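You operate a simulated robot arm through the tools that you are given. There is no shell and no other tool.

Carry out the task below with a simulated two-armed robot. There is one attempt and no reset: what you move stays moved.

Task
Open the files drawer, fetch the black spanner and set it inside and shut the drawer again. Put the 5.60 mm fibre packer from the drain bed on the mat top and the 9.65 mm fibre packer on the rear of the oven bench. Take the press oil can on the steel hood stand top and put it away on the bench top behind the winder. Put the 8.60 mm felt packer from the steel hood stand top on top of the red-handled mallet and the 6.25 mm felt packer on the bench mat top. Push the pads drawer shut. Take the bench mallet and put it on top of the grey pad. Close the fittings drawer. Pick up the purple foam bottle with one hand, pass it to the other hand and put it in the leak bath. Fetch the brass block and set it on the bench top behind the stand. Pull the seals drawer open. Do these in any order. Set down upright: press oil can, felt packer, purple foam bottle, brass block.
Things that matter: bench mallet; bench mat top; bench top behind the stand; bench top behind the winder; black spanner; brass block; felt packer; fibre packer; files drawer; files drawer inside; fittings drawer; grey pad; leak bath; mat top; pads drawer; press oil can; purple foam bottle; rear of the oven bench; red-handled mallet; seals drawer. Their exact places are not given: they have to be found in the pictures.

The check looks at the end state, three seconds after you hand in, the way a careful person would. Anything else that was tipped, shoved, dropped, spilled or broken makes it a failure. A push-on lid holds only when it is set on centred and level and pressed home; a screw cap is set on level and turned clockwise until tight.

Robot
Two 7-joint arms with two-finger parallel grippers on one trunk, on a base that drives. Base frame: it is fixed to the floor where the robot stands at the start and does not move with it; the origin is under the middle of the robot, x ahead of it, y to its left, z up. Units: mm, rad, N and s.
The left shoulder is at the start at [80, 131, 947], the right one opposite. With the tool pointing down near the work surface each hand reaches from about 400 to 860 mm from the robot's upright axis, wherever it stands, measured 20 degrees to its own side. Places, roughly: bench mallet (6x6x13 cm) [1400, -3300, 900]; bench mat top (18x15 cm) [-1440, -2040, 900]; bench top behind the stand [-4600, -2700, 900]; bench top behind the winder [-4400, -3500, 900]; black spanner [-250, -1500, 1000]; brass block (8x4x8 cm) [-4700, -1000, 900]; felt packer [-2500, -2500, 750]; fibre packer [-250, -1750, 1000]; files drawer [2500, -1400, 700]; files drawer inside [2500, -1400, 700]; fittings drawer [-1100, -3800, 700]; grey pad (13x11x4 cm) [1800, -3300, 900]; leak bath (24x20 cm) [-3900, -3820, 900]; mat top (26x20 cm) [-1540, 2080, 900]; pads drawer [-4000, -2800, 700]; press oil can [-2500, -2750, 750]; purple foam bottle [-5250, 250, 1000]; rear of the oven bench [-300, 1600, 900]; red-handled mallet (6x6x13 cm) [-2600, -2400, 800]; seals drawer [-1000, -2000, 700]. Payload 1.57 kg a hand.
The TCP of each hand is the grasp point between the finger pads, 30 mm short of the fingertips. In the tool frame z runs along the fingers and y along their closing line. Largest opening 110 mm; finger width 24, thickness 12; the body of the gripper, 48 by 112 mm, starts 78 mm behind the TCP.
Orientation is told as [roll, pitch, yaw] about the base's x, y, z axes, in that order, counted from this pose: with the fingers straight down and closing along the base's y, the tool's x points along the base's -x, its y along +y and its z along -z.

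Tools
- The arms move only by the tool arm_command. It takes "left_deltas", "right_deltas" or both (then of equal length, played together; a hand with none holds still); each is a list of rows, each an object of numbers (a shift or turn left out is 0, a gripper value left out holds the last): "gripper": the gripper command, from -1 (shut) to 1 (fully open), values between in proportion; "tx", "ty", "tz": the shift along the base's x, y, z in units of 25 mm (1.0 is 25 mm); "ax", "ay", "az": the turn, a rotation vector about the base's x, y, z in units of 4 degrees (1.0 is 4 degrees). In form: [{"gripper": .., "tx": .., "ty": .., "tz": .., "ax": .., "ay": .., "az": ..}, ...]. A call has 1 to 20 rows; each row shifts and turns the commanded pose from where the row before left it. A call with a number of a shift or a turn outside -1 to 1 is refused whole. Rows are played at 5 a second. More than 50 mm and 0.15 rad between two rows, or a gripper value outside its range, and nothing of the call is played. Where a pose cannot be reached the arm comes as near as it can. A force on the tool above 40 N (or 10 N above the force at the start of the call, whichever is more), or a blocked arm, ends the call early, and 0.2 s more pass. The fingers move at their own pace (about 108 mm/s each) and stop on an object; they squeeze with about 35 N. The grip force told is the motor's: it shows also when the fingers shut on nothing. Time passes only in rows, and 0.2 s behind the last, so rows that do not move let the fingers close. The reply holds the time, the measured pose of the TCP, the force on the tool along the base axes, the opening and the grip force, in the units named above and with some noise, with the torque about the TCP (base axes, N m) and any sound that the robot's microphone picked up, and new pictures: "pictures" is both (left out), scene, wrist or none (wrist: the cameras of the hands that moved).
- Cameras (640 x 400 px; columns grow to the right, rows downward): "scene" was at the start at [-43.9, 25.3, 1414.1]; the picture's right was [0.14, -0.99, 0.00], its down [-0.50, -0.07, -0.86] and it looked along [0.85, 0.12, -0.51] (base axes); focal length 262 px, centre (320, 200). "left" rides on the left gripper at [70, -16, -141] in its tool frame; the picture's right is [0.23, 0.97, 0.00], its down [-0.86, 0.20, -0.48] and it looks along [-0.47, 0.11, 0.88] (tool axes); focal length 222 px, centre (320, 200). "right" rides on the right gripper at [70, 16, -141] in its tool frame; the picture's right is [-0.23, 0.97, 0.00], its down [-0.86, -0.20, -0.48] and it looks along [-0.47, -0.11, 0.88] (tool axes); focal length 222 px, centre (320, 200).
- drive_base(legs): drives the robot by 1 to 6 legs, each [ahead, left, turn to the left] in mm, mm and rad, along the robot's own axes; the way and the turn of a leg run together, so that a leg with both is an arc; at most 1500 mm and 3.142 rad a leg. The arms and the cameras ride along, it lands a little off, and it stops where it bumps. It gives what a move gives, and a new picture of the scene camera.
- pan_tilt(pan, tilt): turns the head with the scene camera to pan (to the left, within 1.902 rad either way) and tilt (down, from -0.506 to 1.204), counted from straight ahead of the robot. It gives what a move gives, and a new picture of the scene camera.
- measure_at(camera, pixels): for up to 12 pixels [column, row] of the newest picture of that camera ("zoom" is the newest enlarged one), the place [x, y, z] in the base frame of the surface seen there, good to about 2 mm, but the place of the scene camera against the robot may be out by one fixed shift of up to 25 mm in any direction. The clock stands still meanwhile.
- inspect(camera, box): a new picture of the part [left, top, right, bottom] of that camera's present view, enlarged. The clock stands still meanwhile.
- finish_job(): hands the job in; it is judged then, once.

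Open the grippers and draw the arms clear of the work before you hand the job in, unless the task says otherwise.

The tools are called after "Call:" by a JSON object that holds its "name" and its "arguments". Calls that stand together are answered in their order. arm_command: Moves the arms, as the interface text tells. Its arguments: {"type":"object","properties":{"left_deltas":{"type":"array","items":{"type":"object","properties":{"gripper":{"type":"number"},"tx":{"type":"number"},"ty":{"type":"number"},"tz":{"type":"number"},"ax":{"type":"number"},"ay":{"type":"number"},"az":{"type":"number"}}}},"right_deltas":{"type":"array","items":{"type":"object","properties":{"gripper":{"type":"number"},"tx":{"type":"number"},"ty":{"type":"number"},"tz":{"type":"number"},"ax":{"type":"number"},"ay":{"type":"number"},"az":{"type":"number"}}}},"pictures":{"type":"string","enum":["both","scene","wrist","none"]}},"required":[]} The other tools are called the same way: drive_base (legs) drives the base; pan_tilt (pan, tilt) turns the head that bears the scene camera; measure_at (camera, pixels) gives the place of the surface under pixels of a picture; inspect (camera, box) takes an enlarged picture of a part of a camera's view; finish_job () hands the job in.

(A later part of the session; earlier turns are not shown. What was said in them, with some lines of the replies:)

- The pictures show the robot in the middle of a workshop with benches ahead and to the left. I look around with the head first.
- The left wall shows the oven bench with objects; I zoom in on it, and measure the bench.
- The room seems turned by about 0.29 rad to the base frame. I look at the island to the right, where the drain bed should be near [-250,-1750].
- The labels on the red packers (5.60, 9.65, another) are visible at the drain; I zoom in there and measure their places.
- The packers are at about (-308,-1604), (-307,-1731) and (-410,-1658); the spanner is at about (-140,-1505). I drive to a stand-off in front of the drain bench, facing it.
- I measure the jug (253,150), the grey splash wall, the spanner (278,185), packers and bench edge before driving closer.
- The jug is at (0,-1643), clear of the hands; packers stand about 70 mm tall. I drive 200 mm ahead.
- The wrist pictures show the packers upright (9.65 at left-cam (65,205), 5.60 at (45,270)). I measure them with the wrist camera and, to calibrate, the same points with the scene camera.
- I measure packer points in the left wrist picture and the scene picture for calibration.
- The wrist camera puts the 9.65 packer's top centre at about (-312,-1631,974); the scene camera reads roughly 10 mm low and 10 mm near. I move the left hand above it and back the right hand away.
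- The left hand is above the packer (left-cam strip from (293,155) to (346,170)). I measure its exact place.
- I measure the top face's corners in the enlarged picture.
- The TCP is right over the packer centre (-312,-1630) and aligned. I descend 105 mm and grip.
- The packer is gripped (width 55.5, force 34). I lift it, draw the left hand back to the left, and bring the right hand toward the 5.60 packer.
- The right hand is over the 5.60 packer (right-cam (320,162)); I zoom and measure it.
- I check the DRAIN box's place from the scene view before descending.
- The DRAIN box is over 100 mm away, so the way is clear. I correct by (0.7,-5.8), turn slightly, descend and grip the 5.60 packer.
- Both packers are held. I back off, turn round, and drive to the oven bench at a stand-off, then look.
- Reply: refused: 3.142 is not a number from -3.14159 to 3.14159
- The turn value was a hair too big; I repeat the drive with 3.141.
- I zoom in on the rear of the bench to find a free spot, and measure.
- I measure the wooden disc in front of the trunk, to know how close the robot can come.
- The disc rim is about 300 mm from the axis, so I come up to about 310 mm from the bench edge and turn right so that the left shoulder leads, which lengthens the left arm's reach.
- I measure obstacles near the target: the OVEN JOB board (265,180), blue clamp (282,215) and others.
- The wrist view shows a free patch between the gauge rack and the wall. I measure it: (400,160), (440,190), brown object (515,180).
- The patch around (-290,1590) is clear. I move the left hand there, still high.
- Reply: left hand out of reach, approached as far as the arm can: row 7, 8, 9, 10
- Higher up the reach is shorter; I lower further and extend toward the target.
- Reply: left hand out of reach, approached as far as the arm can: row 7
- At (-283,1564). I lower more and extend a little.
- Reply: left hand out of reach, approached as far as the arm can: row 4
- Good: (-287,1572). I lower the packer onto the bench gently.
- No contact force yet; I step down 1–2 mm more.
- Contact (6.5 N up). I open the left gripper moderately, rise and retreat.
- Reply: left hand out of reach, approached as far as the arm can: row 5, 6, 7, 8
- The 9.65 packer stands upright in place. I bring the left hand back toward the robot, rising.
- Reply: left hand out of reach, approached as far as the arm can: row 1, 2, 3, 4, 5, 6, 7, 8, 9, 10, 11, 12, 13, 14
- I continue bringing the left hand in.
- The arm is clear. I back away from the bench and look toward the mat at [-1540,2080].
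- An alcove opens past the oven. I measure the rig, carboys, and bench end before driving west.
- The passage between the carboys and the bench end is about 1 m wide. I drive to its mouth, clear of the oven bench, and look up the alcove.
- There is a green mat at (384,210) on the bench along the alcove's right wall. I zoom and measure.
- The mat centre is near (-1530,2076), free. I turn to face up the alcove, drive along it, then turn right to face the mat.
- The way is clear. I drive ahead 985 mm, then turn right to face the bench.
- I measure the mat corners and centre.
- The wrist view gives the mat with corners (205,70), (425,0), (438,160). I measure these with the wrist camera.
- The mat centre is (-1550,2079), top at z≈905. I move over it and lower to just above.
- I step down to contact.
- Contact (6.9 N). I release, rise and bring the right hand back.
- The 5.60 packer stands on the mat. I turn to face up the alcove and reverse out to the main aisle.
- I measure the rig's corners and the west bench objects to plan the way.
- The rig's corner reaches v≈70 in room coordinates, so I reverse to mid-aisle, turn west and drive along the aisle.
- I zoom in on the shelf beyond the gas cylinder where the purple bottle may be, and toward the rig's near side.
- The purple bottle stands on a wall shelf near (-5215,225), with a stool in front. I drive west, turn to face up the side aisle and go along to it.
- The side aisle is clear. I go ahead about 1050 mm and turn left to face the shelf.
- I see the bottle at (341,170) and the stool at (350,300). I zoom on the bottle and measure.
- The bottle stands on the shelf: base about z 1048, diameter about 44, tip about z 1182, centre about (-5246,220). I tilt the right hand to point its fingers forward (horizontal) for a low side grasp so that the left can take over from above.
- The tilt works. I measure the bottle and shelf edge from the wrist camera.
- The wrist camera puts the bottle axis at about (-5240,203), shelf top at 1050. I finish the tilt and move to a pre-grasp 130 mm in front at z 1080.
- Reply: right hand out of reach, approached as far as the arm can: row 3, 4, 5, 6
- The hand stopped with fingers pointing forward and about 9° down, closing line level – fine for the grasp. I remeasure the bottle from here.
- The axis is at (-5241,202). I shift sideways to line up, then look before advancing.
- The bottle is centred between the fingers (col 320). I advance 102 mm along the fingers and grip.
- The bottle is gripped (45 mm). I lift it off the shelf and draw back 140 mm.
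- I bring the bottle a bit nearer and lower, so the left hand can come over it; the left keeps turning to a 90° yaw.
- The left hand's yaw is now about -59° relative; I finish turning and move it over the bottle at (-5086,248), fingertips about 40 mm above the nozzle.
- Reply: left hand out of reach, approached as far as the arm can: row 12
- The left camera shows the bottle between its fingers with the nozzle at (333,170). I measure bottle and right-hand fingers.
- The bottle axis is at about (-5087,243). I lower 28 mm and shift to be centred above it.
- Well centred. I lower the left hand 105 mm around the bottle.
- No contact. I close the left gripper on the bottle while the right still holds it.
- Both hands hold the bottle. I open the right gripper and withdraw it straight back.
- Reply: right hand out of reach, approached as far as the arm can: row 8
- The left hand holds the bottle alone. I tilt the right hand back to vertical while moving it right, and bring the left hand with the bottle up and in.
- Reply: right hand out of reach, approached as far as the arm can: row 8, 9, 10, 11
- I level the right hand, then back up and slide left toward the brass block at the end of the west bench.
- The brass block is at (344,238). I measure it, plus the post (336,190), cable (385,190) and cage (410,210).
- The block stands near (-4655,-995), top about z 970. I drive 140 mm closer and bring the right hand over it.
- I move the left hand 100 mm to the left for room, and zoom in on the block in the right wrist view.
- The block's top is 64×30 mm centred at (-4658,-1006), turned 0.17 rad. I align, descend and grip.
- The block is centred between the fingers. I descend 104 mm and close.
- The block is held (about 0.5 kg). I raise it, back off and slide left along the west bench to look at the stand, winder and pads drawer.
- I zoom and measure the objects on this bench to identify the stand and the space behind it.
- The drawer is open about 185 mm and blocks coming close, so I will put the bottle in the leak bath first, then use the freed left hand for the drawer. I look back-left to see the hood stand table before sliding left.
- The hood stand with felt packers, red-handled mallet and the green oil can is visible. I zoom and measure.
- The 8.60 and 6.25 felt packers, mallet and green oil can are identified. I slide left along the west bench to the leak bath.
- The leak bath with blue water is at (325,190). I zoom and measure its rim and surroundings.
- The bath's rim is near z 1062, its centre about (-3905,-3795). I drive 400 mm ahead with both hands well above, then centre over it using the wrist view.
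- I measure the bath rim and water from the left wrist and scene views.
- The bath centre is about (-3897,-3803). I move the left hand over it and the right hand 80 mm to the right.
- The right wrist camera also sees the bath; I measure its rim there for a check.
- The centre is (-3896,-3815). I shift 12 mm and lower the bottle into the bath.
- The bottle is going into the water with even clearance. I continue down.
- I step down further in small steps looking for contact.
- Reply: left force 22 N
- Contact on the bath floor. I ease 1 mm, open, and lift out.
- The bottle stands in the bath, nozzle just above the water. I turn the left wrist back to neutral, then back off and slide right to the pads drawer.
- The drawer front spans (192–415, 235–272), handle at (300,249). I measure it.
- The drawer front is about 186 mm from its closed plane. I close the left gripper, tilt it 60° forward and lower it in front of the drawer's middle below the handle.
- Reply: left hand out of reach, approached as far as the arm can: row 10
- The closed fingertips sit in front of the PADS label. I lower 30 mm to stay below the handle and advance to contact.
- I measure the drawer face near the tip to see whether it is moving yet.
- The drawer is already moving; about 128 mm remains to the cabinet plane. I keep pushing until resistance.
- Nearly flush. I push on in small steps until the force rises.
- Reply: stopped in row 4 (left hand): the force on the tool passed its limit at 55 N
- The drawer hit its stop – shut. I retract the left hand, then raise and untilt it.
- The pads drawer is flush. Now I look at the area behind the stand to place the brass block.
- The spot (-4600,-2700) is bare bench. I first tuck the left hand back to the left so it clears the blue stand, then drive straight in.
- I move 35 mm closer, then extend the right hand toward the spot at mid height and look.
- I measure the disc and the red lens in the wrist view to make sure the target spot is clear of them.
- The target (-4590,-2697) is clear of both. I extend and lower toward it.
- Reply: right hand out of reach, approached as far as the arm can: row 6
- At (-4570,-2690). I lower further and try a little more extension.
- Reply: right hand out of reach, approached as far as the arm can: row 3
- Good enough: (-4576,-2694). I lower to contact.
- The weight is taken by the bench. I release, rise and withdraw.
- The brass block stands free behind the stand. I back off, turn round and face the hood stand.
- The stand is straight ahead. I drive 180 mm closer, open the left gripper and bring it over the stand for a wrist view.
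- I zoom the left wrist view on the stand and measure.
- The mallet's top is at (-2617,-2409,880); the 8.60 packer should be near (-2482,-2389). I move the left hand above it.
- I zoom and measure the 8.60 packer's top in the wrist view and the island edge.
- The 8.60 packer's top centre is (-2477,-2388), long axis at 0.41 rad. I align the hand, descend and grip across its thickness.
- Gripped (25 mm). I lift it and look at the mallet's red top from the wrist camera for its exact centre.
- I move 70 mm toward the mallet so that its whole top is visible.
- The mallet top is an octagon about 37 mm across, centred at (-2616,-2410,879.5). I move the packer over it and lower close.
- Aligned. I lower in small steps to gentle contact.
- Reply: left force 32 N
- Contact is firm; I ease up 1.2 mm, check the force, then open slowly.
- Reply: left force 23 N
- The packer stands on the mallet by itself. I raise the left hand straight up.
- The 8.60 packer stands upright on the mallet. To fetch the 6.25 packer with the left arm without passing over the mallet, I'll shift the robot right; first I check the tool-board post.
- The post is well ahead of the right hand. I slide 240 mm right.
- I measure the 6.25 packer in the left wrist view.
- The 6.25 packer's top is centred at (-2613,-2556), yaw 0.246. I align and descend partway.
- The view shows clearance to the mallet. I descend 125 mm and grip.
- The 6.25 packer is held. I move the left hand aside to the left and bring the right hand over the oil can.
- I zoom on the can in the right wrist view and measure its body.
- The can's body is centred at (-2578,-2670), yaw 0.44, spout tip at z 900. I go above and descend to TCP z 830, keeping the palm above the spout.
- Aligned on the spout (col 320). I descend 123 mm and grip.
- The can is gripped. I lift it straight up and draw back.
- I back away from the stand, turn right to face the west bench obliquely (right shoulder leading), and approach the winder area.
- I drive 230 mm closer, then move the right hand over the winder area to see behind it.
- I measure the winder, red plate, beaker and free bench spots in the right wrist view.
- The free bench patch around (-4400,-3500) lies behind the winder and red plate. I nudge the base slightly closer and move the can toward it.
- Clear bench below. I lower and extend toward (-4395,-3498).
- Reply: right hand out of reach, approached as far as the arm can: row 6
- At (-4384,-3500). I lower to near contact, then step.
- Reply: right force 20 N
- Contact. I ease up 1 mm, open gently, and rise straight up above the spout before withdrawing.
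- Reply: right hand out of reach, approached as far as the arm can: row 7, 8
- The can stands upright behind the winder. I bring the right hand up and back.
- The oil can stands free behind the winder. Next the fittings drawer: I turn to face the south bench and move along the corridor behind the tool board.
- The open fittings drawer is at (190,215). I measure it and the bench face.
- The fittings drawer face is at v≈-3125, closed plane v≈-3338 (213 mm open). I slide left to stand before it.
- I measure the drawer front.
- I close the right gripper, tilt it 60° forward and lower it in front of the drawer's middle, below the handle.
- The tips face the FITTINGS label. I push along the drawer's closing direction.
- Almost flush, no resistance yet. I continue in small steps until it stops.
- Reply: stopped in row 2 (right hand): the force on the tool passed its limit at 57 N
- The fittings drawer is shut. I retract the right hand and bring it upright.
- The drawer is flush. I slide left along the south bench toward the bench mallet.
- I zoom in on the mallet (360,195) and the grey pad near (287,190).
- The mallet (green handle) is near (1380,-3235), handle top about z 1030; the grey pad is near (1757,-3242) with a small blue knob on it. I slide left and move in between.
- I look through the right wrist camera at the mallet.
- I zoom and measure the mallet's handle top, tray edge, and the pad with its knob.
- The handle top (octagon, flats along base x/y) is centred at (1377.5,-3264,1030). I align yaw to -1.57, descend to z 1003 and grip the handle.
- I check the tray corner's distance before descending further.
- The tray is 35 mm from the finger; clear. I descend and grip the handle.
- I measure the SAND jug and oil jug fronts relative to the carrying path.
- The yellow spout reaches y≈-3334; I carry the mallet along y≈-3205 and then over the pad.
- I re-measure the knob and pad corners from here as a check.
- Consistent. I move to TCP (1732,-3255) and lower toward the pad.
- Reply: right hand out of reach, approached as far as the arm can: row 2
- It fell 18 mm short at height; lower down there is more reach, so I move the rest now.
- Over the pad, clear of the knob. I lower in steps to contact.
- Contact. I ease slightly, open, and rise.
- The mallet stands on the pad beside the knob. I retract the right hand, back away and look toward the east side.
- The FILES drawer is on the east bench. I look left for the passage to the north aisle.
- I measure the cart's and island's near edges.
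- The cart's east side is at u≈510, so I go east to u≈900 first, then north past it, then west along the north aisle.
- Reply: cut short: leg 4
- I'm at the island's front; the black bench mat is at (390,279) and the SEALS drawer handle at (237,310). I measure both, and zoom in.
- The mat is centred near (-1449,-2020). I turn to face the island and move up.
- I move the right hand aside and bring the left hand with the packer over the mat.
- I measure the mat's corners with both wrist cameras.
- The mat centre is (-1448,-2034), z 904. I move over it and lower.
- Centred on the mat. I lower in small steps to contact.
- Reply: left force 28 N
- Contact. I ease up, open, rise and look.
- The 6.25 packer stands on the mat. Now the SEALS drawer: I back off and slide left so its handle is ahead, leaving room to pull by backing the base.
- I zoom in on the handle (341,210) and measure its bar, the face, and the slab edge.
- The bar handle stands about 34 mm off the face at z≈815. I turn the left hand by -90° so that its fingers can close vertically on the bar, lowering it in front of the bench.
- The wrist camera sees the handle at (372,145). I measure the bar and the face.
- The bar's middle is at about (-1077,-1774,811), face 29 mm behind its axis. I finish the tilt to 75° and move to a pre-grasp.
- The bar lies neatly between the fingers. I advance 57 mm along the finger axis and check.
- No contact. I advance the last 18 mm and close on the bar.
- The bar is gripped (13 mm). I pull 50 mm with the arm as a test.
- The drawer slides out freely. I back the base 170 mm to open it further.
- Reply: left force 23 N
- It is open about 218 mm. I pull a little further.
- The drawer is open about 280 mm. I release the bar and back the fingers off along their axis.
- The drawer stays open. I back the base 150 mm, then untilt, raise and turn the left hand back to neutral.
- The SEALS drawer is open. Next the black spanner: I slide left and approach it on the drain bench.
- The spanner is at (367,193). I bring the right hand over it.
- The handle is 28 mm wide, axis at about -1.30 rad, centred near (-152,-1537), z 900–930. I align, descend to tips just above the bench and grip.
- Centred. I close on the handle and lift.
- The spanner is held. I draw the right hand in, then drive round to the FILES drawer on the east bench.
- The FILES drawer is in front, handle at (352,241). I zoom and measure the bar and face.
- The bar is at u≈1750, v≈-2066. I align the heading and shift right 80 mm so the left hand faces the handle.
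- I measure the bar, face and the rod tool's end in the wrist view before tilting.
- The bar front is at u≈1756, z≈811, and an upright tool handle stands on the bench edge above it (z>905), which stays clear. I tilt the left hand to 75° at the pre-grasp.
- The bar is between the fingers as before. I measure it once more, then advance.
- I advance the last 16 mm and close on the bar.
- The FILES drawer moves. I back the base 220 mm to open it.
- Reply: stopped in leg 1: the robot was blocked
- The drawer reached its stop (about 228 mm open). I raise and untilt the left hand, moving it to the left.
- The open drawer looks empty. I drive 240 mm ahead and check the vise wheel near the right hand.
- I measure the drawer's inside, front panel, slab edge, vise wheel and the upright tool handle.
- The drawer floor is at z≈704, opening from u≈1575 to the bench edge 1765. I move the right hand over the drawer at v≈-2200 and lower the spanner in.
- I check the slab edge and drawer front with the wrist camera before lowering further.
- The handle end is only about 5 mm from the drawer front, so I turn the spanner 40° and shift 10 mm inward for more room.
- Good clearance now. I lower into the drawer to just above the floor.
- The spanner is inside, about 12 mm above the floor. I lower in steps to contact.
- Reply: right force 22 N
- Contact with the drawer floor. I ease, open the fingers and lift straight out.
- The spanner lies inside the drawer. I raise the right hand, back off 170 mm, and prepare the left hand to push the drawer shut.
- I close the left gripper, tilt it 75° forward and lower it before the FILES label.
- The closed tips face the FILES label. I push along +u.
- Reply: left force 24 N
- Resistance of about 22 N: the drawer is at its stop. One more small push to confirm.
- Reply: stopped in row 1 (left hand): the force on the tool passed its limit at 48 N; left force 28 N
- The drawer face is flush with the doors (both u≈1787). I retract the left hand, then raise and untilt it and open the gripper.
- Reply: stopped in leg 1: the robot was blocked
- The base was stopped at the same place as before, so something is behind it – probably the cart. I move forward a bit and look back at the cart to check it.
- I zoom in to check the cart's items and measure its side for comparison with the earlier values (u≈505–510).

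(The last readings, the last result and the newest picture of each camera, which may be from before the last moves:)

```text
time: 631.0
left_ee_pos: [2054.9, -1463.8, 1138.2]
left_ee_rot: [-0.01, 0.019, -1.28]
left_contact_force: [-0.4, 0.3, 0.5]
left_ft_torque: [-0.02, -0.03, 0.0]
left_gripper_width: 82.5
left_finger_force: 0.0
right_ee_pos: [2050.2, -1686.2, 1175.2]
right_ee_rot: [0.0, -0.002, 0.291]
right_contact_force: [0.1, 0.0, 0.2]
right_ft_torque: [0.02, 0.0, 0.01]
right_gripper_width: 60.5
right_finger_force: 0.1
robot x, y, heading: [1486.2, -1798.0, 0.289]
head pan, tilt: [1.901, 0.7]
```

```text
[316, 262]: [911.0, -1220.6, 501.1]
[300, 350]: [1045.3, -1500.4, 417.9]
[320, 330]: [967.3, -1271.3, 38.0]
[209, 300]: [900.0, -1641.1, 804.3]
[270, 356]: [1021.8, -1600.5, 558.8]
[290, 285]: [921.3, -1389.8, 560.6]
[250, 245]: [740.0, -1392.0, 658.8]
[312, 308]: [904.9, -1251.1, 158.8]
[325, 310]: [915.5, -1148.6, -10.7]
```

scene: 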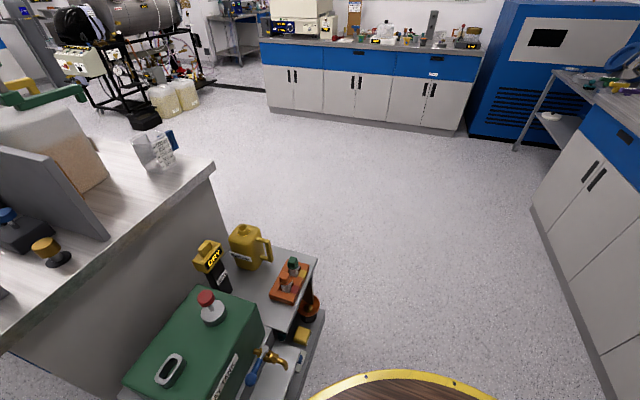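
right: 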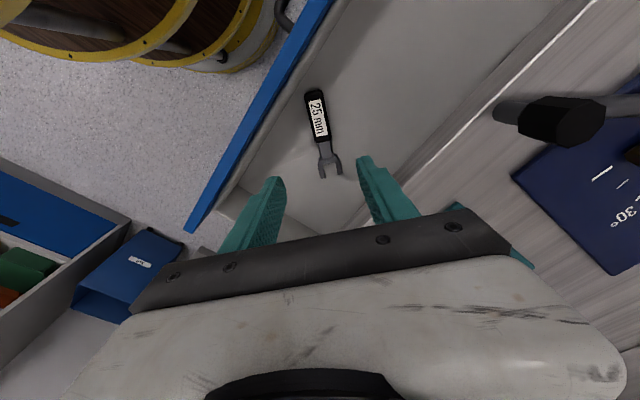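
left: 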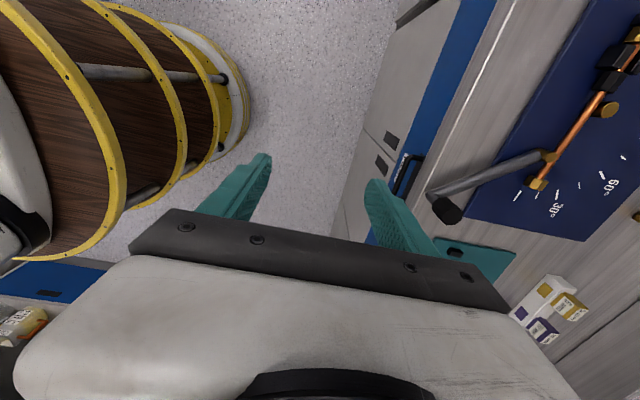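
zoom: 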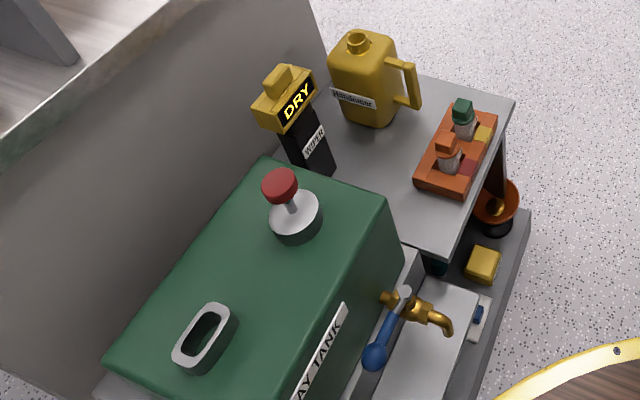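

The cart and its things are upright and in place. Finally I open both grippers and draw the hands back and up, clear of the work.

Call:
{"name": "arm_command", "arguments": {"left_deltas": [{"gripper": 1, "tx": -0.7, "ty": -0.2, "tz": 0.3}, {"tx": -0.7, "ty": -0.2, "tz": 0.3}, {"tx": -0.7, "ty": -0.2, "tz": 0.3}], "right_deltas": [{"gripper": 1, "tx": -0.7, "ty": -0.2}, {"tx": -0.7, "ty": -0.2}, {"tx": -0.7, "ty": -0.2}], "pictures": "none"}}

Call:
{"name": "pan_tilt", "arguments": {"pan": 0.1, "tilt": 0.5}}

```text
time: 631.8
left_ee_pos: [2001.9, -1478.7, 1159.8]
left_ee_rot: [-0.011, 0.019, -1.279]
left_contact_force: [0.5, 0.4, -0.2]
left_ft_torque: [-0.01, 0.04, 0.01]
left_gripper_width: 110.2
left_finger_force: 0.1
right_ee_pos: [1998.0, -1700.9, 1175.2]
right_ee_rot: [-0.001, -0.003, 0.291]
right_contact_force: [0.3, -0.5, -0.8]
right_ft_torque: [0.02, 0.03, -0.03]
right_gripper_width: 109.9
right_finger_force: 0.2
robot x, y, heading: [1484.0, -1793.4, 0.289]
head pan, tilt: [1.901, 0.7]
```

```text
time: 633.6
left_ee_pos: [2002.1, -1477.9, 1159.4]
left_ee_rot: [-0.011, 0.018, -1.279]
left_contact_force: [-0.1, 1.0, 0.5]
left_ft_torque: [0.01, -0.02, 0.02]
left_gripper_width: 109.9
left_finger_force: 0.0
right_ee_pos: [1998.3, -1702.3, 1174.9]
right_ee_rot: [0.0, -0.001, 0.29]
right_contact_force: [-0.8, -0.2, 0.3]
right_ft_torque: [0.0, 0.0, -0.01]
right_gripper_width: 110.2
right_finger_force: 0.1
robot x, y, heading: [1487.4, -1796.1, 0.293]
head pan, tilt: [0.099, 0.499]
```

scene: 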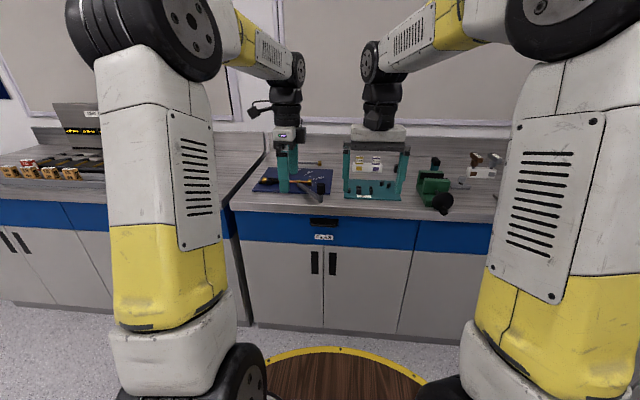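

The FILES drawer is shut, all items are placed, and both arms are clear with open grippers. I hand the job in.

Call:
{"name": "finish_job", "arguments": {}}

```text
The job is handed in.
```

I did every part of the task and handed the job in; the result of the check was not shown to me.

| Item | Where it ended up |
|---|---|
| Black spanner | Inside the files drawer, which is shut and flush with the doors |
| 5.60 mm fibre packer | Standing in the middle of the mat top |
| 9.65 mm fibre packer | Standing on the rear of the oven bench, at about (-287, 1572) |
| Press oil can | Standing on the bench top behind the winder, at about (-4388, -3500) |
| 8.60 mm felt packer | Standing on top of the red-handled mallet |
| 6.25 mm felt packer | Standing on the bench mat top |
| Bench mallet | Standing on the grey pad, clear of its blue knob |
| Purple foam bottle | Picked up with the right hand, passed to the left, standing in the leak bath |
| Brass block | Standing on the bench top behind the stand, at about (-4576, -2694) |
| Pads and fittings drawers | Pushed shut to their stops |
| Seals drawer | Pulled open about 280 mm |

- **Bumps:** The base stopped short three times near the cart at the east end of the island. I then looked at the cart: everything on it was upright, and it was within about 10 mm of where I had measured it earlier.
- **"Behind the stand":** The 130 mm difference between the given spot and the space directly behind each stand left it unclear which stand was meant. I put the brass block within about 25 mm of the rough position given.
- **Not rechecked:** I looked at each item right after setting it down, but did not go back round the room at the end.
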